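You operate a simulated robot arm through the tools that you are given. There is no shell and no other tool. Be economical: measure what you need, move in short steps, check, and stop when the job is done.

You are at the controls of a simulated robot arm. One attempt, no reset.

Task
Set right what has fallen over on the short worktop. At the end: the tea box, which lies on its side on the short worktop, stands upright there; the beige oat drink carton, which lies on its side on the short worktop, stands upright there; the brown egg from the short worktop stands where the white yoghurt tub stood; the white yoghurt tub from the short worktop stands on top of the wooden press; whatever was shut is shut again. Leave all else as you found it, and nothing knocked over. Set down upright: tea box, oat drink carton.
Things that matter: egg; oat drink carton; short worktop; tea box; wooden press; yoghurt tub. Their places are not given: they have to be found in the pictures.

The check looks at the end state, three seconds after you hand in, the way a careful person would. Anything else that was tipped, shoved, dropped, spilled or broken makes it a failure.

Robot
A 6-joint arm with a two-finger parallel gripper, fixed in place. Base frame: the origin is at the foot of the arm, x ahead of it, y to its left, z up; the work surface is at about z = 910. Lengths are in mm, angles in degrees, forces in N, time in s.
With the tool pointing down near the work surface it reaches from about 240 to 620 mm from the base axis. Its first joint turns from -66.0 to 66.0 degrees. Payload 2.7 kg.
Tool frame: the origin (TCP) lies between the finger pads and is the grasp point; the fingertips stand 23 mm ahead of it; z points along the fingers, y is the line along which they close. Largest opening 94 mm; finger width 38, thickness 10; the body of the gripper, 54 by 96 mm, starts 39 mm behind the TCP.
Orientation is told as [roll, pitch, yaw] about the base's x, y, z axes, in that order, counted from this pose: with the fingers straight down and closing along the base's y, the tool's x points along the base's -x, its y along +y and its z along -z.

Tools
- The arm moves only by the tool servo_tool. Its argument "steps" is a list of rows, each an object of numbers (a shift or turn left out is 0, a gripper value left out holds the last): "rx", "ry", "rz": the turn, a rotation vector about the base's x, y, z in units of 60 degrees (1.0 is 60 degrees); "dx", "dy", "dz": the shift along the base's x, y, z in units of 200 mm (1.0 is 200 mm); "jaw": the finger opening in mm, from 0 to 94. In form: [{"rx": .., "ry": .., "rz": .., "dx": .., "dy": .., "dz": .., "jaw": ..}, ...]. A call has 1 to 10 rows; each row is the pose to reach, as a shift and turn from the pose commanded when the call began. A call with a number of a shift or a turn outside -1 to 1 is refused whole. Each row takes 0.2 s and may step no farther than 50 mm and 8.6 degrees from the row before; otherwise, or with a gripper value out of range, the whole call is refused. Where a pose cannot be reached the arm comes as near as it can. A force on the tool above 40 N (or 10 N above the force at the start of the call, whichever is more), or a blocked arm, ends the call early, and 0.2 s more pass. The fingers move at their own pace (about 45 mm/s each) and stop on an object; they squeeze with about 33 N. The grip force told is the motor's: it shows also when the fingers shut on nothing. Time passes only in rows, and 0.2 s behind the last, so rows that repeat a pose let the fingers close. It gives the time, the measured TCP pose, the force on the tool (base axes), the opening and the grip force at its end, in the units of the frame above (readings bear some noise), with the torque about the TCP (base axes, N m) and any sound that the robot's microphone picked up, and new pictures: "views" is both (left out), scene, wrist or none.
- Cameras (640 x 400 px; columns grow to the right, rows downward): "scene" is fixed at [84.4, -430.2, 1411.9]; the picture's right is [0.72, -0.70, 0.00], its down [-0.40, -0.42, -0.82] and it looks along [0.57, 0.59, -0.58] (base axes); focal length 214 px, centre (320, 200). "wrist" rides on the gripper at [86, 16, -75] in the tool frame; the picture's right is [-0.18, 0.98, 0.00], its down [-0.58, -0.11, -0.81] and it looks along [-0.79, -0.15, 0.59] (tool axes); focal length 243 px, centre (320, 200).
- pixel_to_xyz(camera, pixels): for up to 12 pixels [column, row] of the newest picture of that camera ("zoom" is the newest enlarged one), the place [x, y, z] in the base frame of the surface seen there, good to about 3 mm, but the place of the scene camera against the robot may be out by one fixed shift of up to 18 mm in any direction. It takes no simulated time.
- inspect(camera, box): a new picture of the part [left, top, right, bottom] of that camera's present view, enlarged. It takes no simulated time.
- hand_in(): hands the job in; it is judged then, once.

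Keep the steps short. Do not move on a guess: measure, check each grasp and each placing, and mend mistakes. In all there are 80 turns and 200 pictures (those below and enlarged ones count). Leave the gripper open and the arm clear of the work at the hand-in unless told otherwise, and finish with a single line.

The tools are called after "Request:" as a command line: name --argument value ..., lists and objects as JSON in quotes. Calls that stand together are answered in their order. servo_tool: Moves the arm, as the interface text tells. Its arguments: {"type":"object","properties":{"steps":{"type":"array","items":{"type":"object","properties":{"rx":{"type":"number"},"ry":{"type":"number"},"rz":{"type":"number"},"dx":{"type":"number"},"dy":{"type":"number"},"dz":{"type":"number"},"jaw":{"type":"number"}}}},"views":{"type":"string","enum":["both","scene","wrist","none"]}},"required":["steps"]} The other tools are called the same way: pixel_to_xyz (camera, pixels) gives the place of the surface under pixels of a picture; inspect (camera, box) takes an enlarged picture of a part of a camera's view; hand_in () hands the job in.

At the start:

```text
time: 0.0
tcp_pos: [312.0, 177.7, 1260.7]
tcp_rot: [0.1, -0.1, 0.0]
contact_force: [-0.1, 0.7, -1.0]
ft_torque: [0.04, -0.02, 0.02]
grip_width: 93.7
finger_force: 0.0
```

scene: 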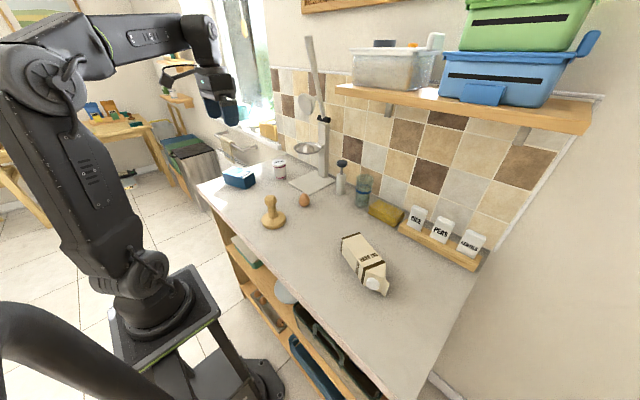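
wrist: 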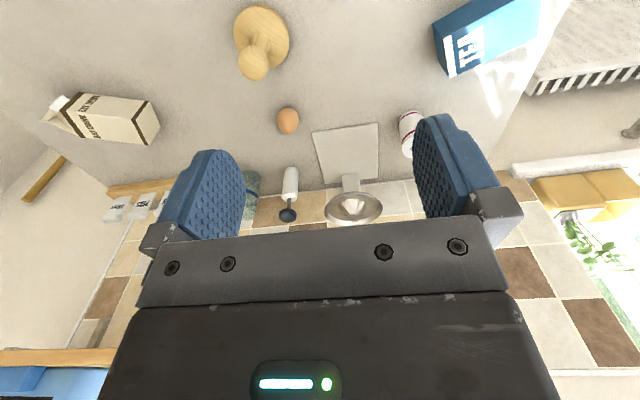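

I see the tea box near scene (239,177), the tub at (279,168), the press at (272,213), the egg at (304,200) and the carton at (365,262). I'll enlarge the views first.

Request:
inspect --camera "scene" --box '[200, 140, 360, 240]'

Request:
inspect --camera "wrist" --box '[20, 0, 580, 240]'

Request:
pixel_to_xyz --camera "wrist" --pixels '[[288, 121], [262, 22], [254, 60], [405, 125], [470, 25], [440, 40], [450, 72], [530, 40], [75, 100], [155, 105], [145, 138], [62, 102]]'

Request:
pixel_to_xyz --camera "scene" --pixels '[[304, 200], [270, 200], [279, 163], [279, 174], [225, 171], [240, 170], [254, 176], [238, 183], [345, 238], [358, 236], [372, 285], [383, 264]]'

```text
4.00 times, centred on (280, 190) of scene
```

zoom: 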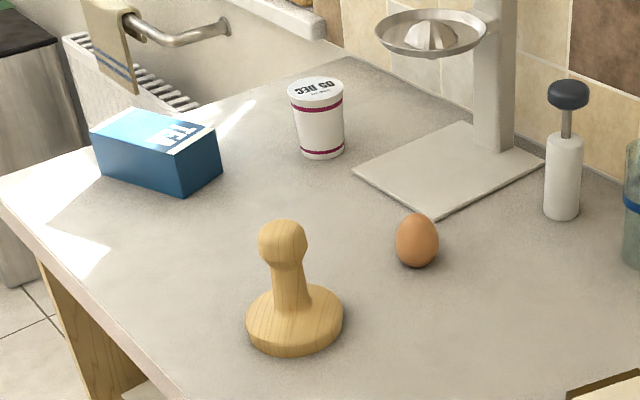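

```text
1.14 times, centred on (300, 120) of wrist
```

zoom: 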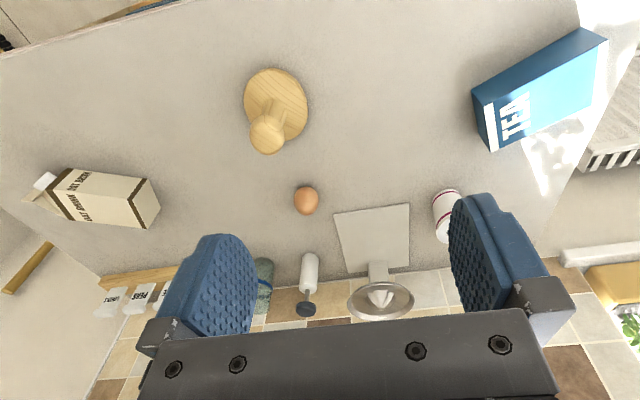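

```text
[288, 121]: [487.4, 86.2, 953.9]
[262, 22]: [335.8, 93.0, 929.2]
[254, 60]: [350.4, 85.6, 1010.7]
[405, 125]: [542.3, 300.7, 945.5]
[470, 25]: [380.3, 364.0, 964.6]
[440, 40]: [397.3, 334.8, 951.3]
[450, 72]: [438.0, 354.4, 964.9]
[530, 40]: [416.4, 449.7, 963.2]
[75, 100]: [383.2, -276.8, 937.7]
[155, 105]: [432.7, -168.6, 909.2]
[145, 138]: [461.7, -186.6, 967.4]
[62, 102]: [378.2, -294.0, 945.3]
```

```text
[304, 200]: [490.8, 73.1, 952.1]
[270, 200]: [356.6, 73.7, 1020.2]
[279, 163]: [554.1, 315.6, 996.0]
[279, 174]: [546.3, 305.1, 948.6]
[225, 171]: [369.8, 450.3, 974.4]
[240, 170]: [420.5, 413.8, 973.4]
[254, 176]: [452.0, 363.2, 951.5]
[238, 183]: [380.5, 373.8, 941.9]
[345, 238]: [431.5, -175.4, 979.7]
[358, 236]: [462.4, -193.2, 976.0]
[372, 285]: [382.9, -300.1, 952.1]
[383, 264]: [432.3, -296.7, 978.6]
```

Wrist measurements look consistent. Next I move closer above the tea box and tub to see their orientation.

Request:
servo_tool --steps '[{"dy": 0.2, "dz": -0.1}, {"dy": 0.4, "dz": -0.2}, {"dy": 0.6, "dz": -0.3}, {"dy": 0.8, "dz": -0.4}, {"dy": 0.95, "dz": -0.5}, {"dy": 0.95, "dz": -0.5}]' --views "wrist"

```text
time: 1.4
tcp_pos: [312.9, 368.7, 1160.9]
tcp_rot: [0.2, 0.0, 0.0]
contact_force: [0.4, 0.2, 0.3]
ft_torque: [0.01, 0.01, -0.03]
grip_width: 94.0
finger_force: 0.0
```

wrist: 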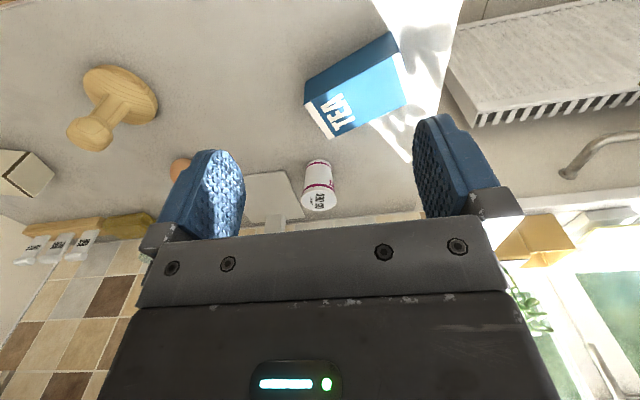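

Request:
inspect --camera "wrist" --box '[270, 10, 450, 220]'

Request:
pixel_to_xyz --camera "wrist" --pixels '[[309, 101], [329, 136], [405, 102], [392, 56], [307, 83], [386, 36], [321, 200], [321, 209], [309, 190], [333, 190], [318, 160], [320, 205]]'

```text
1.90 times, centred on (360, 115) of wrist
```

zoom: 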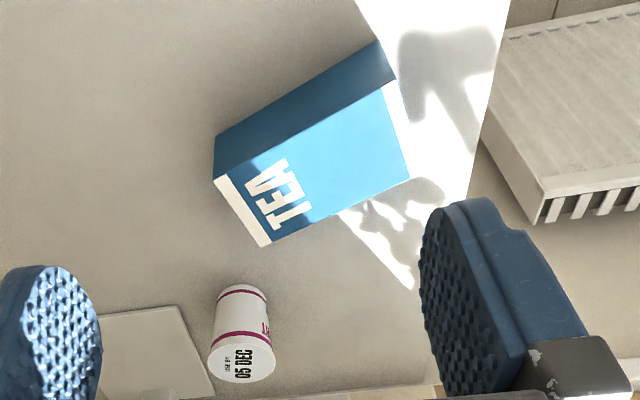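

```text
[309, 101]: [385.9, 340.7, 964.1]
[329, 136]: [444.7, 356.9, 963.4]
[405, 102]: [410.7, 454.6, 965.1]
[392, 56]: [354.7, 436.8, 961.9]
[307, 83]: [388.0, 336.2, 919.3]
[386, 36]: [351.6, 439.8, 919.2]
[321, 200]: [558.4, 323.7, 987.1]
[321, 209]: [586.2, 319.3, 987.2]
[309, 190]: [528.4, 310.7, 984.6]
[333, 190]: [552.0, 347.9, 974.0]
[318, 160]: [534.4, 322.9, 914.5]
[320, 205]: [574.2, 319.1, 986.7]
```

The white-band end of the tea box looks like its top. I'll check the lettering, the press knob and the tub more closely.

Request:
inspect --camera "wrist" --box '[290, 70, 370, 140]'

Request:
inspect --camera "wrist" --box '[50, 50, 200, 190]'

Request:
inspect --camera "wrist" --box '[280, 145, 370, 220]'

Request:
pixel_to_xyz --camera "wrist" --pixels '[[67, 131], [78, 125], [90, 134], [105, 132], [80, 148], [108, 138], [112, 125], [120, 68], [85, 80], [157, 100], [150, 120], [92, 150]]'

```text
5.71 times, centred on (330, 105) of wrist
```

zoom: 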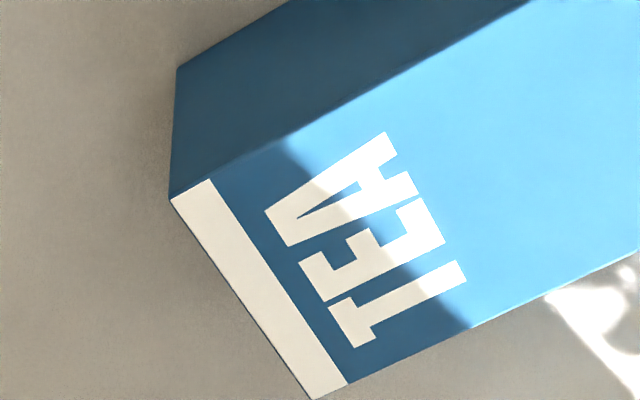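

```text
2.86 times, centred on (125, 120) of wrist
```

zoom: 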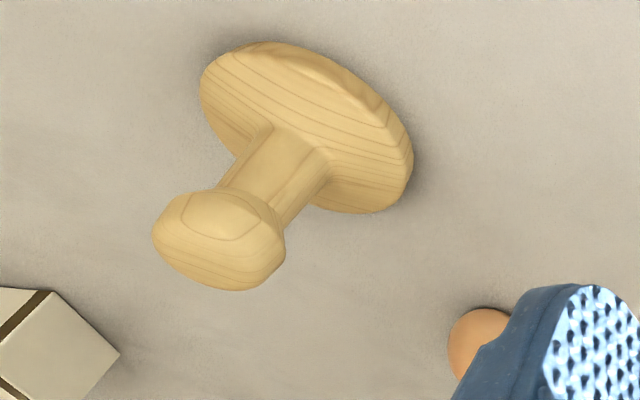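

```text
5.33 times, centred on (325, 182) of wrist
```

zoom: 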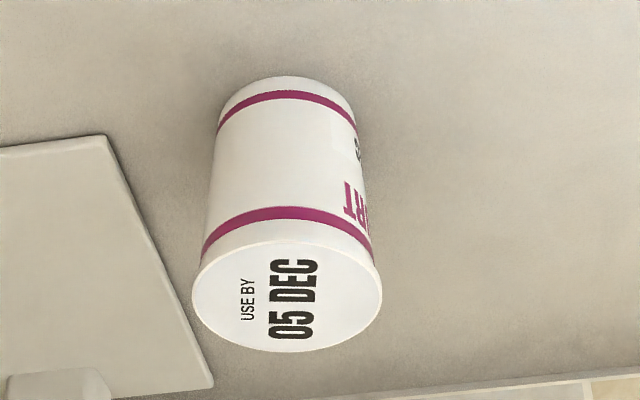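

```text
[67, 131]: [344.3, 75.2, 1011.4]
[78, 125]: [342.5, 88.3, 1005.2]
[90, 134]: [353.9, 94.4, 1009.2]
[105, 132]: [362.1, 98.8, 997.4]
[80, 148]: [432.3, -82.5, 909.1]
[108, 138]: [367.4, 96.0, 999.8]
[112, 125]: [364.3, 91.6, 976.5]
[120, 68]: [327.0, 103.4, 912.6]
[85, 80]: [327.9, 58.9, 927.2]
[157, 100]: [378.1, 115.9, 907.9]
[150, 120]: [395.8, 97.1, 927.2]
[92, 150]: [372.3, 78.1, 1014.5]
```

The letter tops point to the white band, so that end (lower y) is the top. Next I look down on the press from above to get its knob's centre.

Request:
servo_tool --steps '[{"dx": 0.05, "dy": -0.2, "ry": 0.1}, {"dx": 0.1, "dy": -0.4, "ry": 0.2}, {"dx": 0.15, "dy": -0.6, "ry": 0.3}, {"dx": 0.2, "dy": -0.8, "ry": 0.4}, {"dx": 0.25, "dy": -1.0, "ry": 0.5}, {"dx": 0.25, "dy": -1.0, "ry": 0.5}]' --views "wrist"

```text
time: 2.8
tcp_pos: [362.3, 167.8, 1161.3]
tcp_rot: [0.2, 30.0, 0.1]
contact_force: [-0.1, 0.0, -0.2]
ft_torque: [0.01, -0.04, 0.01]
grip_width: 93.9
finger_force: 0.1
```

wrist: 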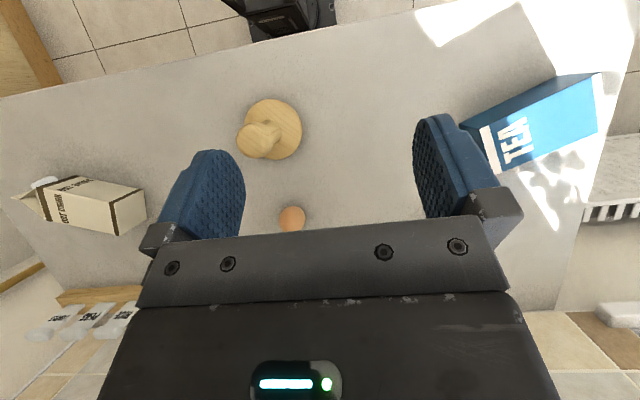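

Request:
inspect --camera "wrist" --box '[220, 80, 320, 240]'

Request:
pixel_to_xyz --camera "wrist" --pixels '[[240, 140], [250, 130], [255, 140], [262, 140], [255, 150], [270, 128], [270, 99], [302, 128], [285, 157], [244, 115], [292, 218], [292, 210]]'

Request:
pixel_to_xyz --camera "wrist" --pixels '[[145, 188], [147, 218], [123, 234], [52, 220], [40, 190], [78, 177], [120, 204], [50, 180], [14, 196], [30, 210], [44, 192], [100, 190]]'

```text
2.50 times, centred on (270, 160) of wrist
```

zoom: 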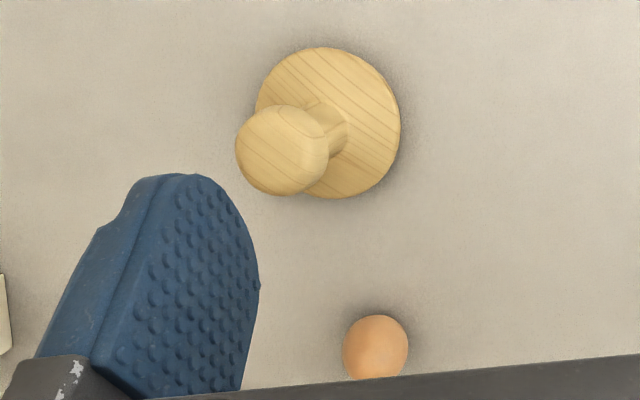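

```text
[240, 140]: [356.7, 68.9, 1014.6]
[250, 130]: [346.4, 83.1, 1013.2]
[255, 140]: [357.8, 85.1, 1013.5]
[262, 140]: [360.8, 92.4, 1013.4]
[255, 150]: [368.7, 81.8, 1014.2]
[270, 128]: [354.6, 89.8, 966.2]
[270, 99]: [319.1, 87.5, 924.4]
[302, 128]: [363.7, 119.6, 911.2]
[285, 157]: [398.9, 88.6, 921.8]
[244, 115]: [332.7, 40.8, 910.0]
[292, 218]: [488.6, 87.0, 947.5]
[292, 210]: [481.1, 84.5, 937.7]
```

```text
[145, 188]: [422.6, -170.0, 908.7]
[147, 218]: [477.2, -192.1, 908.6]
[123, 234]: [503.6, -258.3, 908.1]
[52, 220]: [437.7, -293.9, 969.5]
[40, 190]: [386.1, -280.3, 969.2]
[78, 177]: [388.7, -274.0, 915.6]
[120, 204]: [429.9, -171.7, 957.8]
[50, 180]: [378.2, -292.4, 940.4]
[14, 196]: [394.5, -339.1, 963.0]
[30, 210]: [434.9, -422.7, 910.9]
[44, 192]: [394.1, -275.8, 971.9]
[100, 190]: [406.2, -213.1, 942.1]
```

The knob top is nearly flat at z≈1014, centred near (358,85). Now I line up for the tub with the tool yawed 30° and tilted 25° outward, because it sits at r≈640.

Request:
servo_tool --steps '[{"rx": 0.03, "ry": -0.112, "rz": 0.0576, "dx": 0.05, "dy": 0.05}, {"rx": 0.06, "ry": -0.224, "rz": 0.115, "dx": 0.1, "dy": 0.1}, {"rx": 0.09, "ry": -0.336, "rz": 0.173, "dx": 0.15, "dy": 0.15}, {"rx": 0.12, "ry": -0.4475, "rz": 0.2305, "dx": 0.2, "dy": 0.2}, {"rx": 0.15, "ry": -0.559, "rz": 0.288, "dx": 0.25, "dy": 0.25}, {"rx": 0.18, "ry": -0.671, "rz": 0.346, "dx": 0.3, "dy": 0.3}, {"rx": 0.21, "ry": -0.783, "rz": 0.403, "dx": 0.35, "dy": 0.35, "dz": -0.15}, {"rx": 0.24, "ry": -0.895, "rz": 0.461, "dx": 0.39, "dy": 0.41, "dz": -0.3}, {"rx": 0.24, "ry": -0.895, "rz": 0.461, "dx": 0.39, "dy": 0.41, "dz": -0.3}]'

```text
time: 4.8
tcp_pos: [439.9, 248.6, 1100.4]
tcp_rot: [0.1, -25.1, 30.1]
contact_force: [-0.2, -0.6, 0.5]
ft_torque: [0.02, 0.02, 0.01]
grip_width: 94.1
finger_force: 0.1
```

scene: 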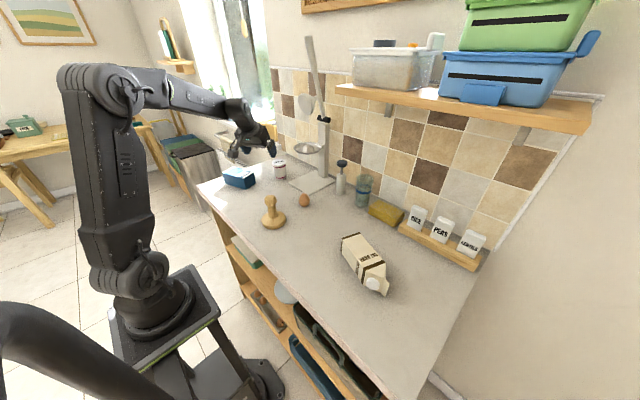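
wrist: 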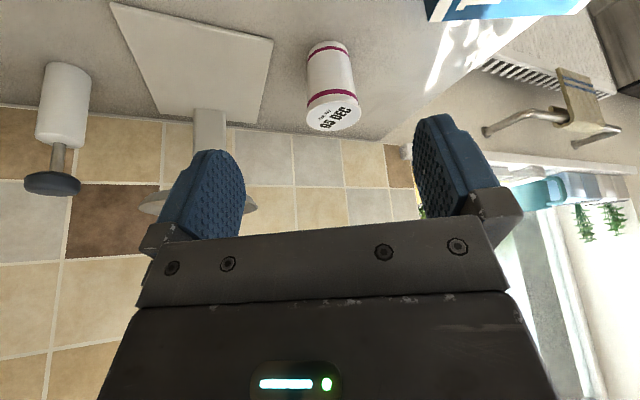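

Request:
inspect --camera "wrist" --box '[260, 20, 400, 150]'

Request:
pixel_to_xyz --camera "wrist" --pixels '[[308, 102], [360, 112], [333, 92], [330, 128], [333, 110], [310, 50], [352, 52], [330, 43], [329, 70], [150, 205], [250, 200], [270, 60]]'

Request:
pixel_to_xyz --camera "scene" --pixels '[[294, 147], [308, 145], [308, 155], [321, 150], [327, 125], [327, 165], [279, 163], [289, 183]]'

```text
3.08 times, centred on (330, 85) of wrist
```

zoom: 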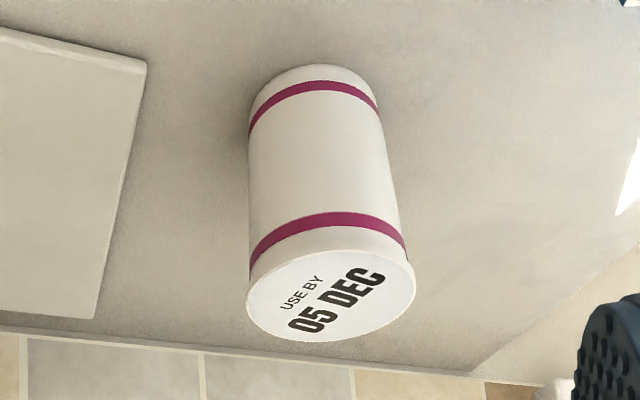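

```text
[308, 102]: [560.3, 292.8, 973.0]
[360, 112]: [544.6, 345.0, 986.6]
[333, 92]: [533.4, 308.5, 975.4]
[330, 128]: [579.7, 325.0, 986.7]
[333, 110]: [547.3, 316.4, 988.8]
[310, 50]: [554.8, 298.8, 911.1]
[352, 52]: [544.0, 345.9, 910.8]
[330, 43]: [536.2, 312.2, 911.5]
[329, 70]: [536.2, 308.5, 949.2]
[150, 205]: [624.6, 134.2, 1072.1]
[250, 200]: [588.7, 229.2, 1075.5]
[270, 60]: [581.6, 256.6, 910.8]
```

```text
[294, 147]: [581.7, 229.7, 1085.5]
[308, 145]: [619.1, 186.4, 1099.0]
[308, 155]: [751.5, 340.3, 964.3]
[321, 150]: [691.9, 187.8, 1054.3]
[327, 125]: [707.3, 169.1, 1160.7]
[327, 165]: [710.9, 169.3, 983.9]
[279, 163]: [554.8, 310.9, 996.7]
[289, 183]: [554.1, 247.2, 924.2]
```

Tub centre ≈ (556,317), top at 987. I approach along the tool axis to a pre-grasp above it and check.

Request:
servo_tool --steps '[{"dx": 0.11, "dy": 0.065, "dz": -0.09}, {"dx": 0.22, "dy": 0.13, "dz": -0.18}, {"dx": 0.33, "dy": 0.19, "dz": -0.28}, {"dx": 0.45, "dy": 0.26, "dz": -0.375}, {"dx": 0.45, "dy": 0.26, "dz": -0.375}]'

```text
time: 6.0
tcp_pos: [530.6, 301.5, 1025.4]
tcp_rot: [0.1, -25.0, 30.1]
contact_force: [-0.6, 0.5, 0.3]
ft_torque: [-0.03, 0.0, 0.0]
grip_width: 94.3
finger_force: 0.0
```

scene: 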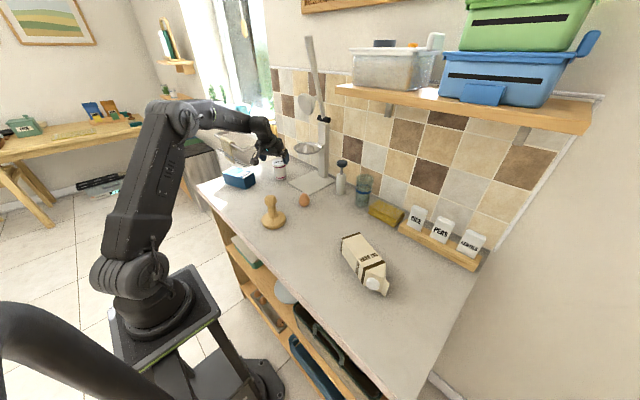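
wrist: 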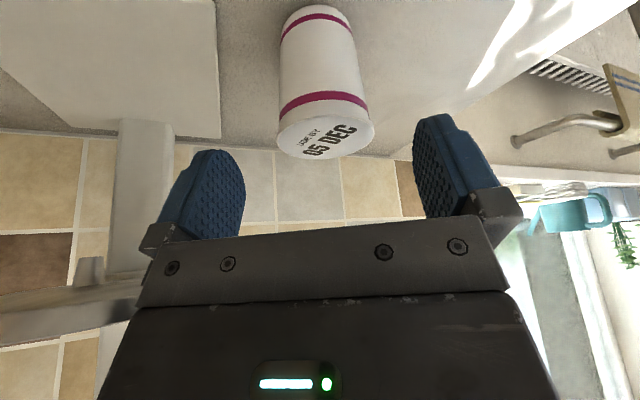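

Lined up laterally. The juicer bowl rim shows at left; I'll check its clearance.

Request:
pixel_to_xyz --camera "wrist" --pixels '[[60, 310], [130, 290], [90, 265], [20, 330], [325, 140], [325, 115], [280, 130], [370, 125]]'

Request:
inspect --camera "scene" --box '[230, 100, 350, 200]'

```text
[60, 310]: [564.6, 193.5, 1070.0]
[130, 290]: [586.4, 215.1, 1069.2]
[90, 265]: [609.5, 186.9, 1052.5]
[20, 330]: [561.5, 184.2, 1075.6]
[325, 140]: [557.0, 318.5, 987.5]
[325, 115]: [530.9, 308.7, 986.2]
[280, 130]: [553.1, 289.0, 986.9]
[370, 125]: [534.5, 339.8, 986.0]
```

```text
4.00 times, centred on (290, 150) of scene
```

zoom: 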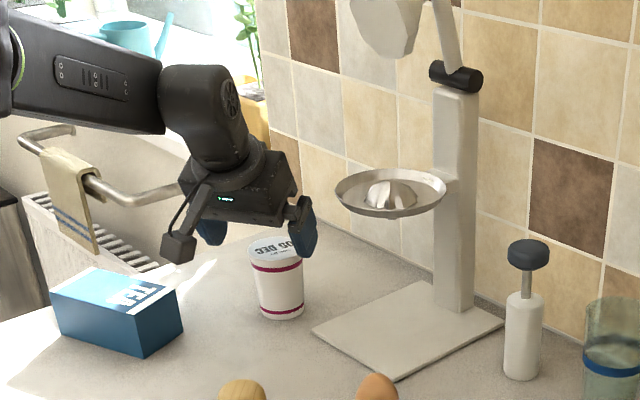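

Clearance fine (~80 mm from the bowl). Now I descend along the tool axis and close on the tub.

Request:
servo_tool --steps '[{"dx": 0.045, "dy": 0.026, "dz": -0.11}, {"dx": 0.09, "dy": 0.052, "dz": -0.22}, {"dx": 0.13, "dy": 0.077, "dz": -0.32}, {"dx": 0.13, "dy": 0.077, "dz": -0.32}, {"dx": 0.13, "dy": 0.077, "dz": -0.32, "jaw": 40}, {"dx": 0.13, "dy": 0.077, "dz": -0.32, "jaw": 40}, {"dx": 0.13, "dy": 0.077, "dz": -0.32, "jaw": 40}, {"dx": 0.13, "dy": 0.077, "dz": -0.32, "jaw": 40}]'

```text
time: 7.8
tcp_pos: [556.0, 316.5, 960.8]
tcp_rot: [0.1, -25.0, 30.0]
contact_force: [0.4, 0.5, -0.8]
ft_torque: [-0.02, -0.04, 0.01]
grip_width: 60.8
finger_force: 33.1
```

scene: 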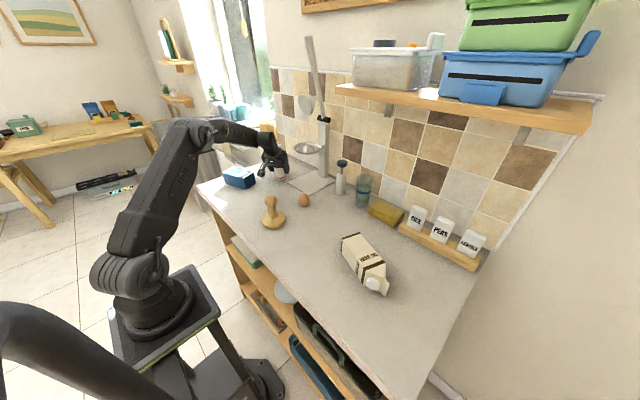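
wrist: 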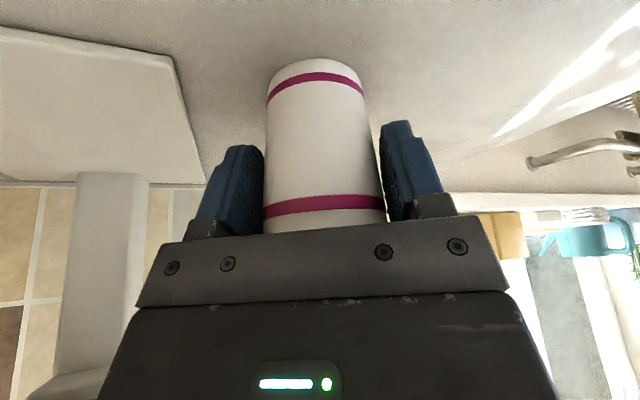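

Gripped at 60.8 mm with 33 N. I lift straight up 130 mm and check.

Request:
servo_tool --steps '[{"dz": 0.1}, {"dz": 0.3}, {"dz": 0.5}, {"dz": 0.65}, {"dz": 0.65}]'

```text
time: 9.0
tcp_pos: [555.4, 316.4, 1091.6]
tcp_rot: [0.1, -25.0, 30.1]
contact_force: [-0.4, -0.1, -2.5]
ft_torque: [0.03, 0.02, 0.01]
grip_width: 60.8
finger_force: 32.5
```

scene: 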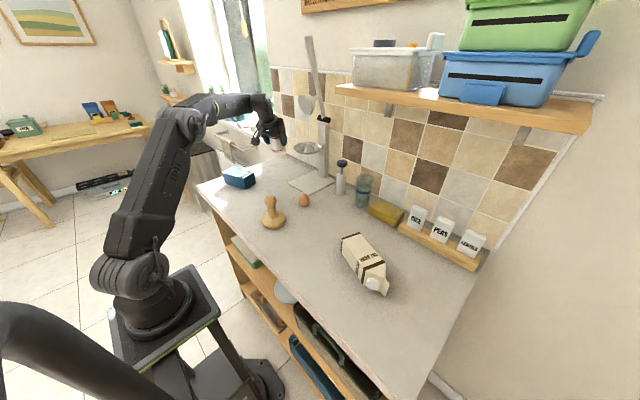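
wrist: 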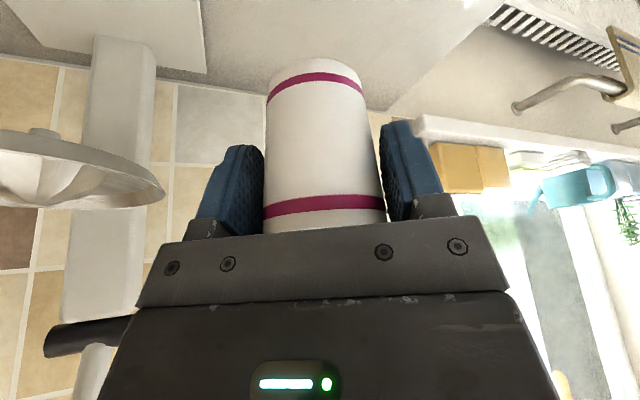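

Held firmly. I measure the tub in the hand (bottom edge and front surface).

Request:
pixel_to_xyz --camera "wrist" --pixels '[[316, 62], [316, 66], [318, 90], [320, 120], [322, 150], [324, 180], [270, 90], [364, 90], [266, 140], [374, 140]]'

```text
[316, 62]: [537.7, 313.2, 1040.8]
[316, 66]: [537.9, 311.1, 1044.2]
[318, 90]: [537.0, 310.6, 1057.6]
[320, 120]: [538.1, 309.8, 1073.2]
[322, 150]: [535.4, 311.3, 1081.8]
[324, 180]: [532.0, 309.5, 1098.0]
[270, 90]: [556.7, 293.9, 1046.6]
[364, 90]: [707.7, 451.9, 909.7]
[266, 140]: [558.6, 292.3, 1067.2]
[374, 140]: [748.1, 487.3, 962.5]
```

Tub centre is ~6.5 mm ahead of the TCP and its base 51 mm below it. I carry it toward the press at safe height.

Request:
servo_tool --steps '[{"dx": -0.1, "dy": -0.1, "dz": 0.05}, {"dx": -0.25, "dy": -0.25, "dz": 0.1}, {"dx": -0.42, "dy": -0.42, "dz": 0.1}, {"dx": -0.59, "dy": -0.59, "dz": 0.1}, {"dx": -0.76, "dy": -0.76, "dz": 0.1}, {"dx": -0.9, "dy": -0.9, "dz": 0.1}, {"dx": -1.0, "dy": -1.0, "dz": 0.1}, {"dx": -1.0, "dy": -1.0, "dz": 0.1}]'

```text
time: 10.8
tcp_pos: [354.3, 116.1, 1112.2]
tcp_rot: [0.1, -25.0, 30.1]
contact_force: [-0.8, 0.3, -1.7]
ft_torque: [0.04, 0.01, -0.02]
grip_width: 60.7
finger_force: 33.1
```

scene: 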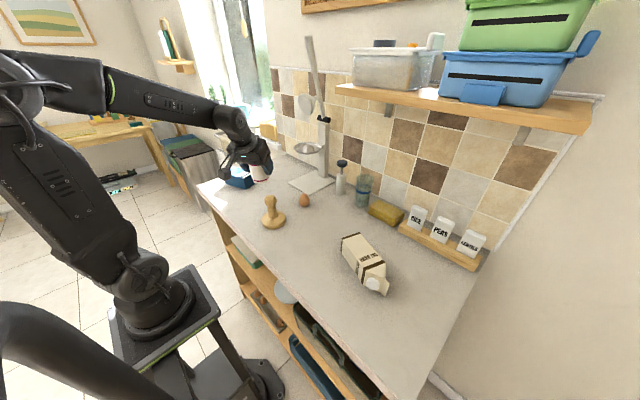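
wrist: 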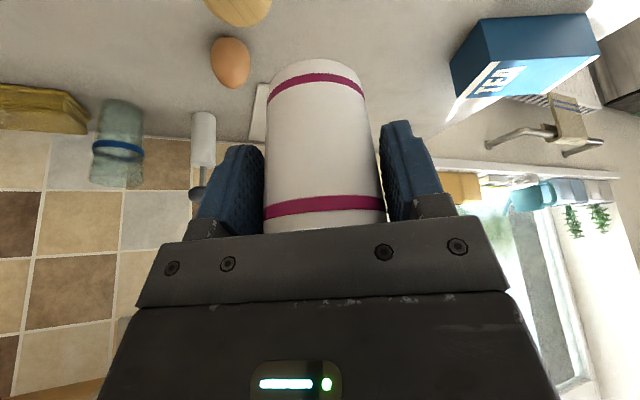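

Now I centre over the knob and lower to 13 mm above it, then look.

Request:
servo_tool --steps '[{"dx": -0.018, "dy": -0.1}, {"dx": -0.018, "dy": -0.177}, {"dx": -0.018, "dy": -0.177, "dz": -0.1}, {"dx": -0.018, "dy": -0.177, "dz": -0.16}, {"dx": -0.018, "dy": -0.177, "dz": -0.16}]'

Request:
inspect --camera "scene" --box '[220, 140, 320, 240]'

Request:
inspect --camera "wrist" --box '[220, 0, 420, 125]'

```text
time: 12.0
tcp_pos: [352.5, 82.3, 1079.8]
tcp_rot: [0.1, -25.0, 30.0]
contact_force: [-0.4, 0.0, -2.6]
ft_torque: [0.01, 0.02, -0.02]
grip_width: 60.7
finger_force: 32.9
```

scene: 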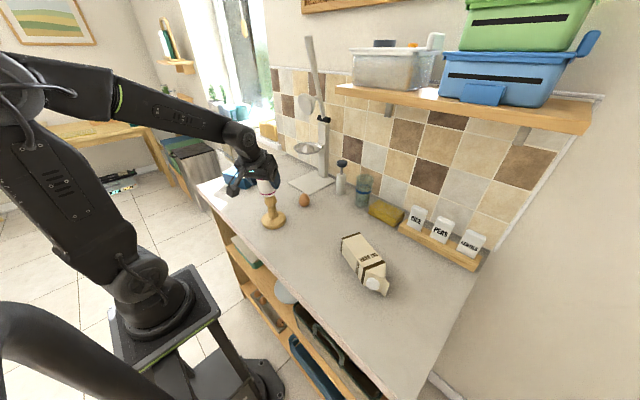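
wrist: 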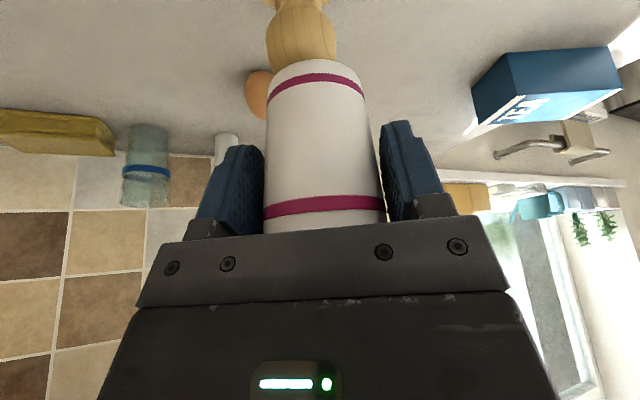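

```text
4.00 times, centred on (270, 190) of scene
```

zoom: 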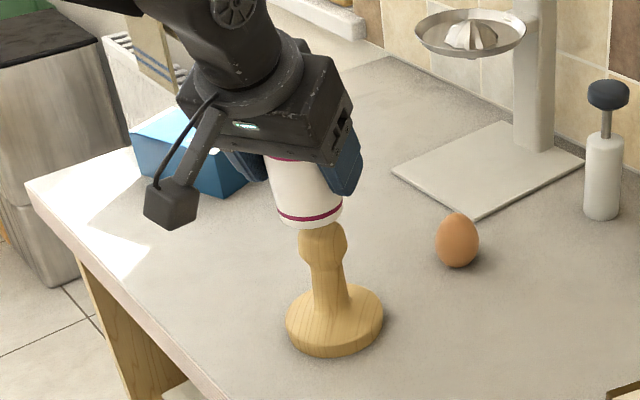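

```text
3.20 times, centred on (320, 62) of wrist
```

zoom: 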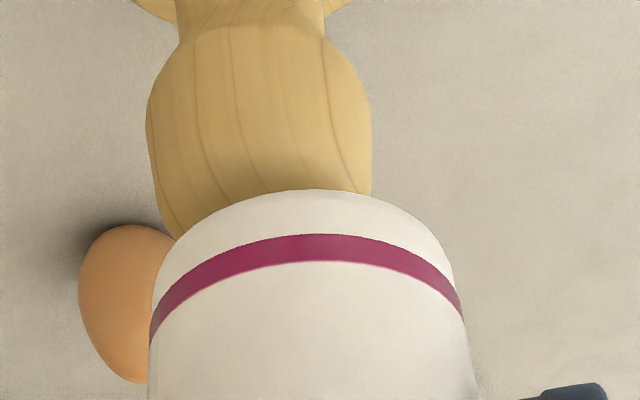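

The knob seems offset a few mm to the left (−y) of the tub in the wrist view. I measure both precisely.

Request:
pixel_to_xyz --camera "wrist" --pixels '[[269, 40], [285, 40], [301, 40], [318, 40], [333, 40], [301, 55], [301, 28], [301, 10], [316, 64], [316, 75]]'

Request:
pixel_to_xyz --camera "scene" --pixels '[[265.5, 200], [268, 200], [271, 200], [274, 200], [276, 200], [262, 220], [272, 225], [285, 220], [267, 193], [260, 190], [274, 190]]'

```text
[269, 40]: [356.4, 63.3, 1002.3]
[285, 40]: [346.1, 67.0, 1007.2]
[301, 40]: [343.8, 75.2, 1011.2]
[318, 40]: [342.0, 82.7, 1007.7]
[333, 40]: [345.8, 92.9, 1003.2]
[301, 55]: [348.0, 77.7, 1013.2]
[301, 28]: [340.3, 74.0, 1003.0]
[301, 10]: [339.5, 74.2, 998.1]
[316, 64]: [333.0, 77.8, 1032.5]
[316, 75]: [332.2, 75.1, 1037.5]
```

```text
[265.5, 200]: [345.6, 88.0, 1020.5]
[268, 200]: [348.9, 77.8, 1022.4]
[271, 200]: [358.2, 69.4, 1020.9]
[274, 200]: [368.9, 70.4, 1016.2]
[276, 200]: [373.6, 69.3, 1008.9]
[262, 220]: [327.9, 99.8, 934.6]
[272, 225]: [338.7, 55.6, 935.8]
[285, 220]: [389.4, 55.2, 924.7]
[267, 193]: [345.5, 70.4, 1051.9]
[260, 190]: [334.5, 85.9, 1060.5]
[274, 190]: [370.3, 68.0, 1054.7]
```

The axes differ by ~4.5 mm laterally. I correct by (+2.7, −3.7) and lower to just above contact.

Request:
servo_tool --steps '[{"dx": 0.0135, "dy": -0.0185}, {"dx": 0.0135, "dy": -0.0185, "dz": -0.04}, {"dx": 0.0135, "dy": -0.0185, "dz": -0.06}, {"dx": 0.0135, "dy": -0.0185, "dz": -0.06}]'

Request:
inspect --camera "scene" --box '[235, 160, 305, 230]'

Request:
inspect --camera "wrist" --box '[260, 0, 380, 100]'

```text
time: 13.0
tcp_pos: [355.0, 76.9, 1067.2]
tcp_rot: [0.2, -25.0, 30.0]
contact_force: [0.1, -0.2, -1.7]
ft_torque: [0.0, 0.02, 0.01]
grip_width: 60.6
finger_force: 32.7
```

scene: 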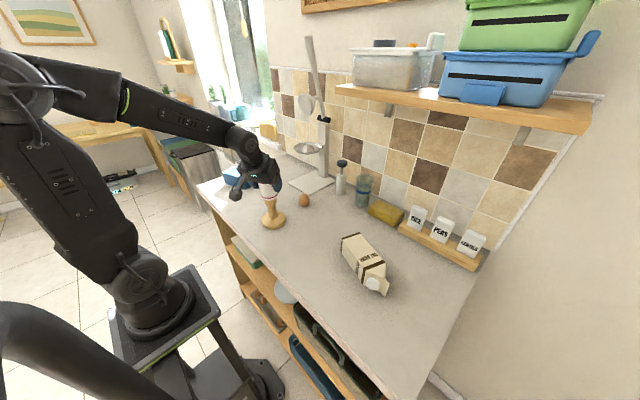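
wrist: 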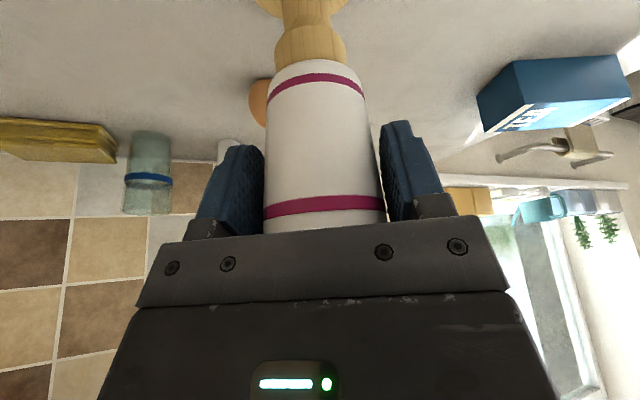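

```text
5.71 times, centred on (270, 195) of scene
```

zoom: 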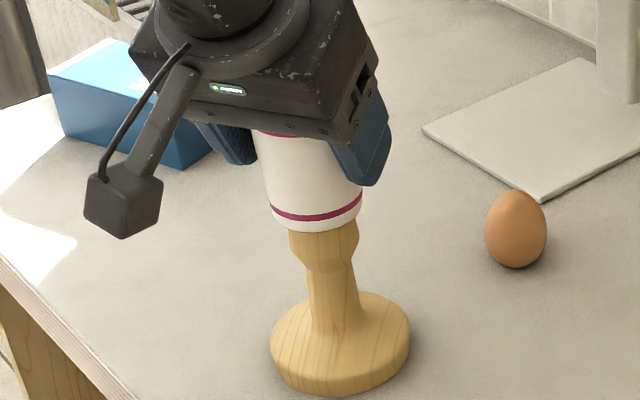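

```text
4.00 times, centred on (320, 50) of wrist
```

zoom: 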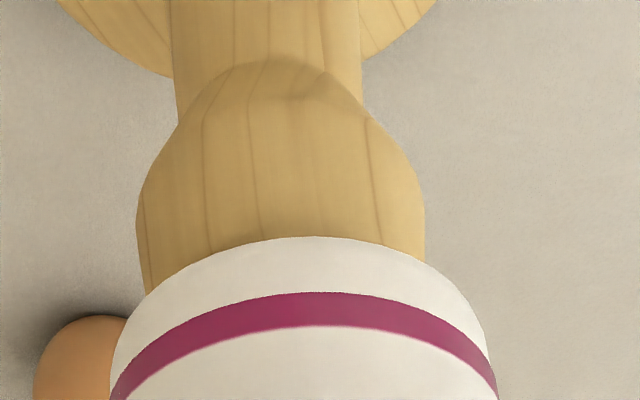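

Alignment is now within ~2 mm. Tiny correction and lower to contact while watching the force.

Request:
servo_tool --steps '[{"dx": 0.004, "dy": -0.006}, {"dx": 0.004, "dy": -0.006, "dz": -0.006}, {"dx": 0.004, "dy": -0.006, "dz": -0.012}, {"dx": 0.004, "dy": -0.006, "dz": -0.015}]' --views "none"

```text
time: 14.0
tcp_pos: [354.1, 76.0, 1064.6]
tcp_rot: [0.1, -25.2, 30.0]
contact_force: [-1.5, 0.0, 1.3]
ft_torque: [-0.02, 0.03, 0.01]
grip_width: 60.8
finger_force: 33.0
```

Contact made (force reversed to +1.3 N). I open the fingers and look.

Request:
servo_tool --steps '[{"jaw": 66}, {"jaw": 72}, {"jaw": 80}, {"jaw": 90}, {"jaw": 90}]'

Request:
inspect --camera "scene" --box '[235, 160, 305, 230]'

```text
time: 15.2
tcp_pos: [355.2, 76.4, 1064.9]
tcp_rot: [0.1, -25.0, 30.1]
contact_force: [0.2, -0.1, -0.3]
ft_torque: [0.01, 0.0, -0.01]
grip_width: 90.3
finger_force: 0.1
```

scene: 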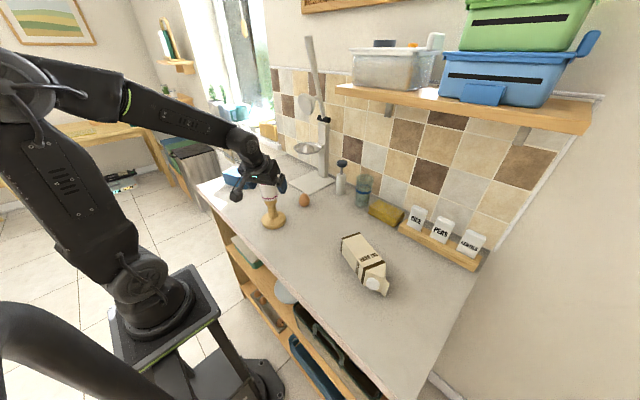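
wrist: 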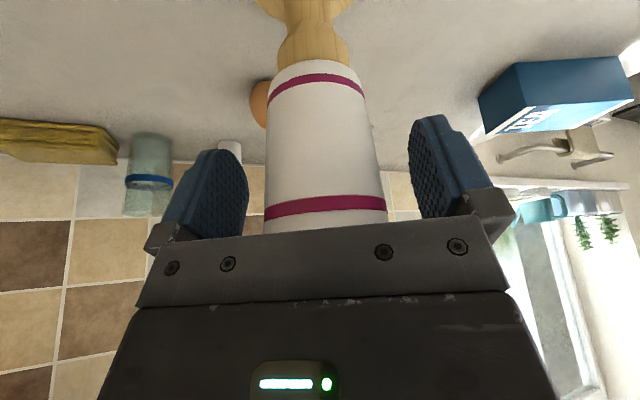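

```text
5.71 times, centred on (270, 195) of scene
```

zoom: 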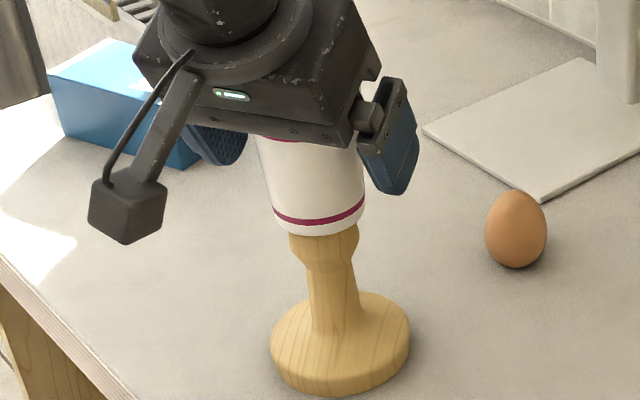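

The tub stands on the press. I back off along the tool axis, then rise.

Request:
servo_tool --steps '[{"dx": -0.03, "dy": -0.0175, "dz": 0.075, "jaw": 94}, {"dx": -0.1, "dy": -0.058, "dz": 0.247}, {"dx": -0.183, "dy": -0.106, "dz": 0.453}, {"dx": -0.183, "dy": -0.106, "dz": 0.65}, {"dx": -0.183, "dy": -0.106, "dz": 0.7}]'

Request:
inspect --camera "scene" --box '[220, 150, 320, 240]'

```text
time: 16.4
tcp_pos: [318.3, 54.0, 1206.8]
tcp_rot: [0.1, -25.0, 30.0]
contact_force: [-0.5, -0.2, -0.3]
ft_torque: [0.03, 0.01, -0.03]
grip_width: 93.7
finger_force: 0.0
```

scene: 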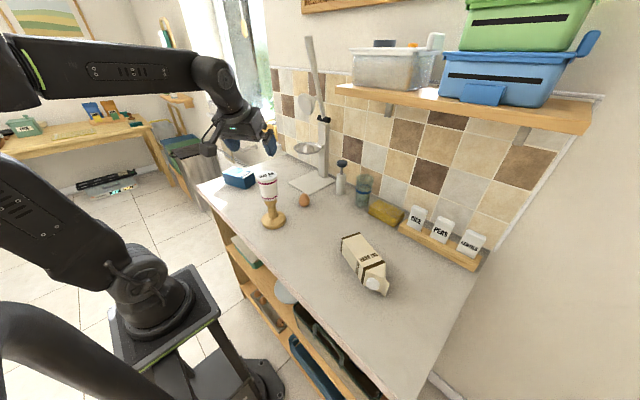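
wrist: 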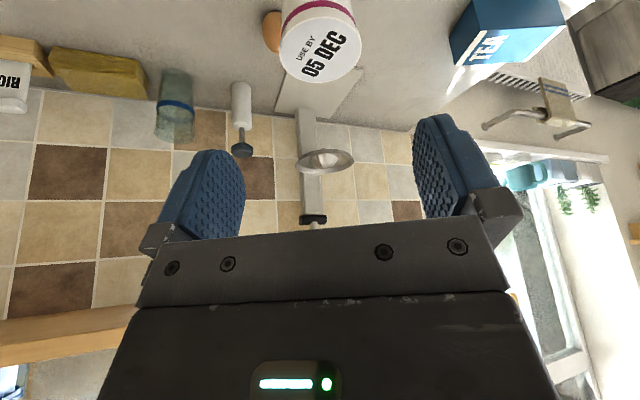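

```text
4.44 times, centred on (270, 195) of scene
```

zoom: 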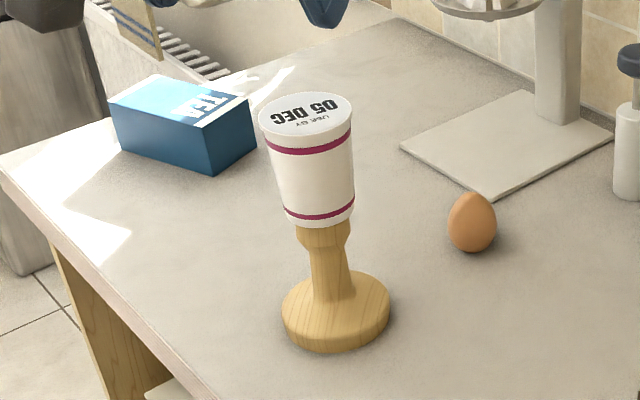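

Tub is standing well. Next I turn to yaw 45° and go in front of the egg to look.

Request:
servo_tool --steps '[{"rz": 0.06, "dx": 0.16, "dy": -0.03}, {"rz": 0.12, "dx": 0.33, "dy": -0.03}, {"rz": 0.18, "dx": 0.5, "dy": -0.03}, {"rz": 0.25, "dx": 0.655, "dy": -0.03, "dz": -0.12}, {"rz": 0.25, "dx": 0.655, "dy": -0.03, "dz": -0.33}, {"rz": 0.25, "dx": 0.655, "dy": -0.03, "dz": -0.525}, {"rz": 0.25, "dx": 0.655, "dy": -0.03, "dz": -0.525}]' --views "wrist"

```text
time: 18.0
tcp_pos: [449.4, 50.0, 1099.8]
tcp_rot: [0.0, -24.9, 45.1]
contact_force: [-0.1, 0.2, 0.4]
ft_torque: [0.01, -0.01, 0.01]
grip_width: 94.0
finger_force: 0.1
```

wrist: 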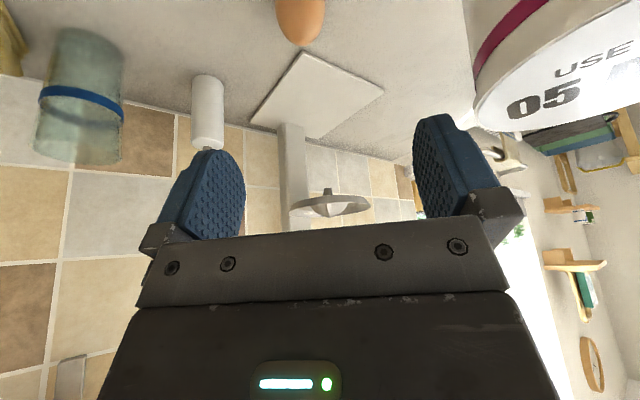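

Egg at wrist (301,20). Measure it.

Request:
pixel_to_xyz --camera "wrist" --pixels '[[300, 8], [279, 8], [323, 8], [301, 25], [301, 35], [301, 42], [290, 30], [313, 30], [480, 60], [500, 40]]'

Request:
pixel_to_xyz --camera "scene" --pixels '[[304, 194], [299, 201], [304, 201], [309, 201], [304, 207]]'

```text
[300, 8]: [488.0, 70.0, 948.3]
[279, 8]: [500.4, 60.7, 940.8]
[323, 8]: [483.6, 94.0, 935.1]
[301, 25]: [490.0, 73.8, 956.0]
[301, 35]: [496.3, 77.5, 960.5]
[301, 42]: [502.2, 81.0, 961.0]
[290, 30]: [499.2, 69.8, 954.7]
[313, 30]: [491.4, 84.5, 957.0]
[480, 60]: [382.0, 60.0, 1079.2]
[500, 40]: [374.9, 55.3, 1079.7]
```

```text
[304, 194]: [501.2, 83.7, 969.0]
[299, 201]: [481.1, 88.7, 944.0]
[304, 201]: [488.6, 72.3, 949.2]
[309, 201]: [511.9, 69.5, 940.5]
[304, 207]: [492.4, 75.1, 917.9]
```

Egg centre ≈ (499.5,84), top 962. Move over it, descend vertically and stop open around it.

Request:
servo_tool --steps '[{"dx": 0.118, "dy": 0.081}, {"dx": 0.236, "dy": 0.162, "dz": -0.1}, {"dx": 0.236, "dy": 0.162, "dz": -0.3}, {"dx": 0.236, "dy": 0.162, "dz": -0.5}, {"dx": 0.236, "dy": 0.162, "dz": -0.68}, {"dx": 0.236, "dy": 0.162, "dz": -0.773}, {"dx": 0.236, "dy": 0.162, "dz": -0.773}]'

Request:
inspect --camera "scene" --box '[240, 130, 360, 240]'

```text
time: 19.6
tcp_pos: [497.3, 82.3, 945.1]
tcp_rot: [0.0, -25.0, 44.9]
contact_force: [-0.3, 0.0, 0.8]
ft_torque: [0.03, -0.01, 0.01]
grip_width: 94.2
finger_force: 0.0
```

scene: 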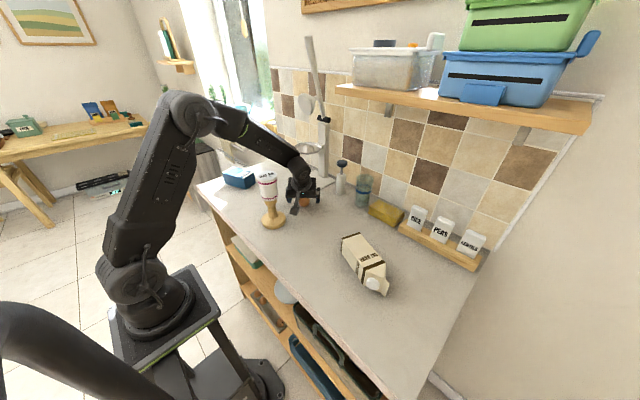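
wrist: 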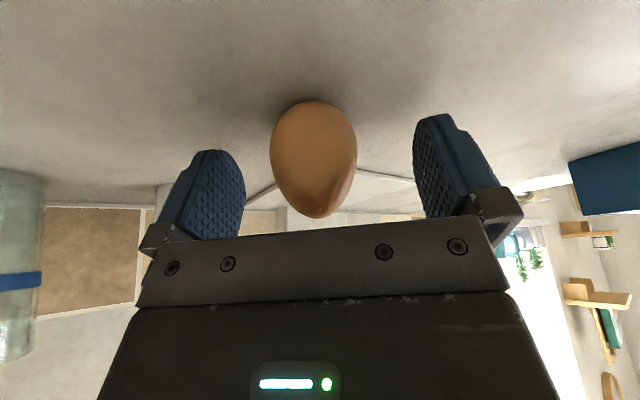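

```text
3.64 times, centred on (300, 185) of scene
```

zoom: 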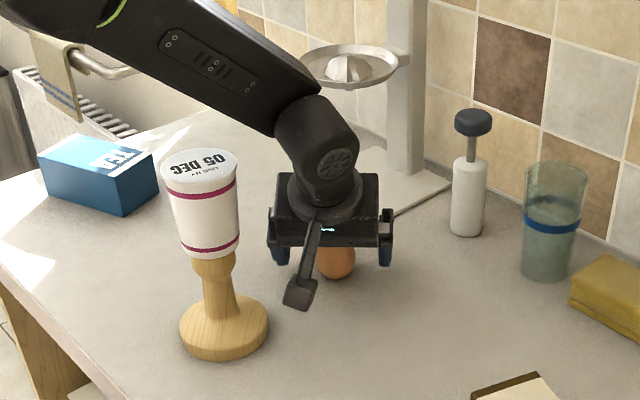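

Egg is centred between the fingers at (314,158). Close gently.

Request:
servo_tool --steps '[{"jaw": 80}, {"jaw": 65}, {"jaw": 55}, {"jaw": 48}, {"jaw": 44}, {"jaw": 41}, {"jaw": 38}, {"jaw": 38}]' --views "wrist"

```text
time: 21.4
tcp_pos: [497.9, 81.9, 945.4]
tcp_rot: [0.1, -25.0, 44.9]
contact_force: [0.0, 0.4, 0.2]
ft_torque: [0.02, 0.03, -0.02]
grip_width: 40.8
finger_force: 8.2
```

wrist: 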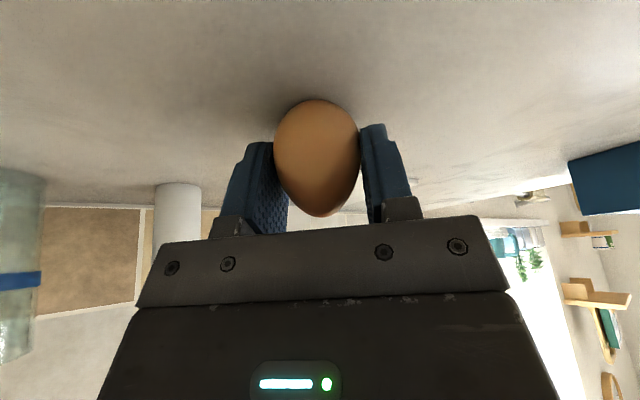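

Gripped at 40.8 mm with only 8 N, gentle. Measure the egg in the hand, then lift.

Request:
pixel_to_xyz --camera "wrist" --pixels '[[316, 102], [317, 120], [318, 140], [319, 160], [320, 180], [321, 200], [321, 213]]'

Request:
servo_tool --steps '[{"dz": 0.05, "jaw": 37}, {"dz": 0.15}, {"dz": 0.3}, {"dz": 0.3}]' --views "wrist"

```text
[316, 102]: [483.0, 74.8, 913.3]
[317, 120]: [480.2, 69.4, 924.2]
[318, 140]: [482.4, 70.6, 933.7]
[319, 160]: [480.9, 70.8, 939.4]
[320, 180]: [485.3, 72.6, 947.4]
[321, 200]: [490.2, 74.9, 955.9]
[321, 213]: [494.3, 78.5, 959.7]
```

```text
time: 22.4
tcp_pos: [497.5, 81.6, 1004.1]
tcp_rot: [0.1, -25.0, 45.1]
contact_force: [0.4, 0.2, -0.8]
ft_torque: [0.02, 0.01, 0.0]
grip_width: 41.1
finger_force: 8.1
```

wrist: 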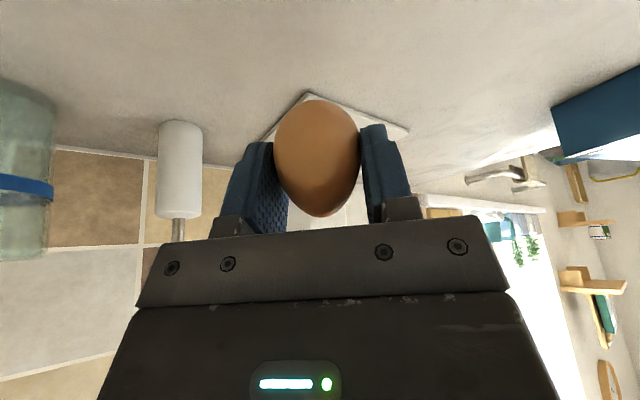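

Egg is held upright. I raise it to z≈1150 and carry it around the juicer toward the tub's old place.

Request:
servo_tool --steps '[{"dz": 0.22}, {"dz": 0.44}, {"dz": 0.65}, {"dx": -0.08, "dy": 0.17, "dz": 0.725}, {"dx": -0.16, "dy": 0.37, "dz": 0.725}, {"dx": -0.16, "dy": 0.57, "dz": 0.725}, {"dx": -0.13, "dy": 0.77, "dz": 0.725}, {"dx": -0.05, "dy": 0.97, "dz": 0.725}, {"dx": -0.05, "dy": 1.0, "dz": 0.725}]' --views "scene"

```text
time: 24.4
tcp_pos: [487.2, 282.3, 1150.4]
tcp_rot: [0.2, -25.1, 45.0]
contact_force: [-0.9, -0.2, -1.3]
ft_torque: [0.02, 0.0, 0.0]
grip_width: 40.9
finger_force: 8.1
```

scene: 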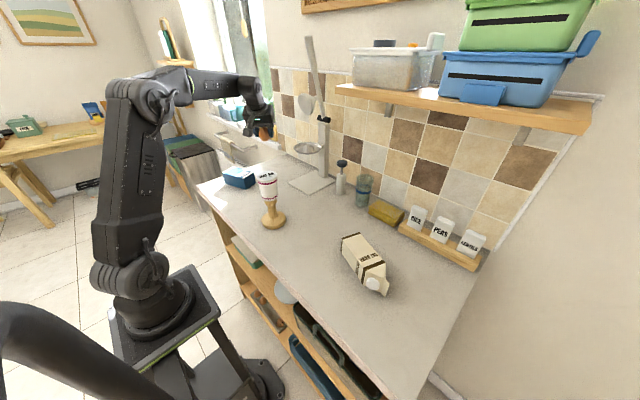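

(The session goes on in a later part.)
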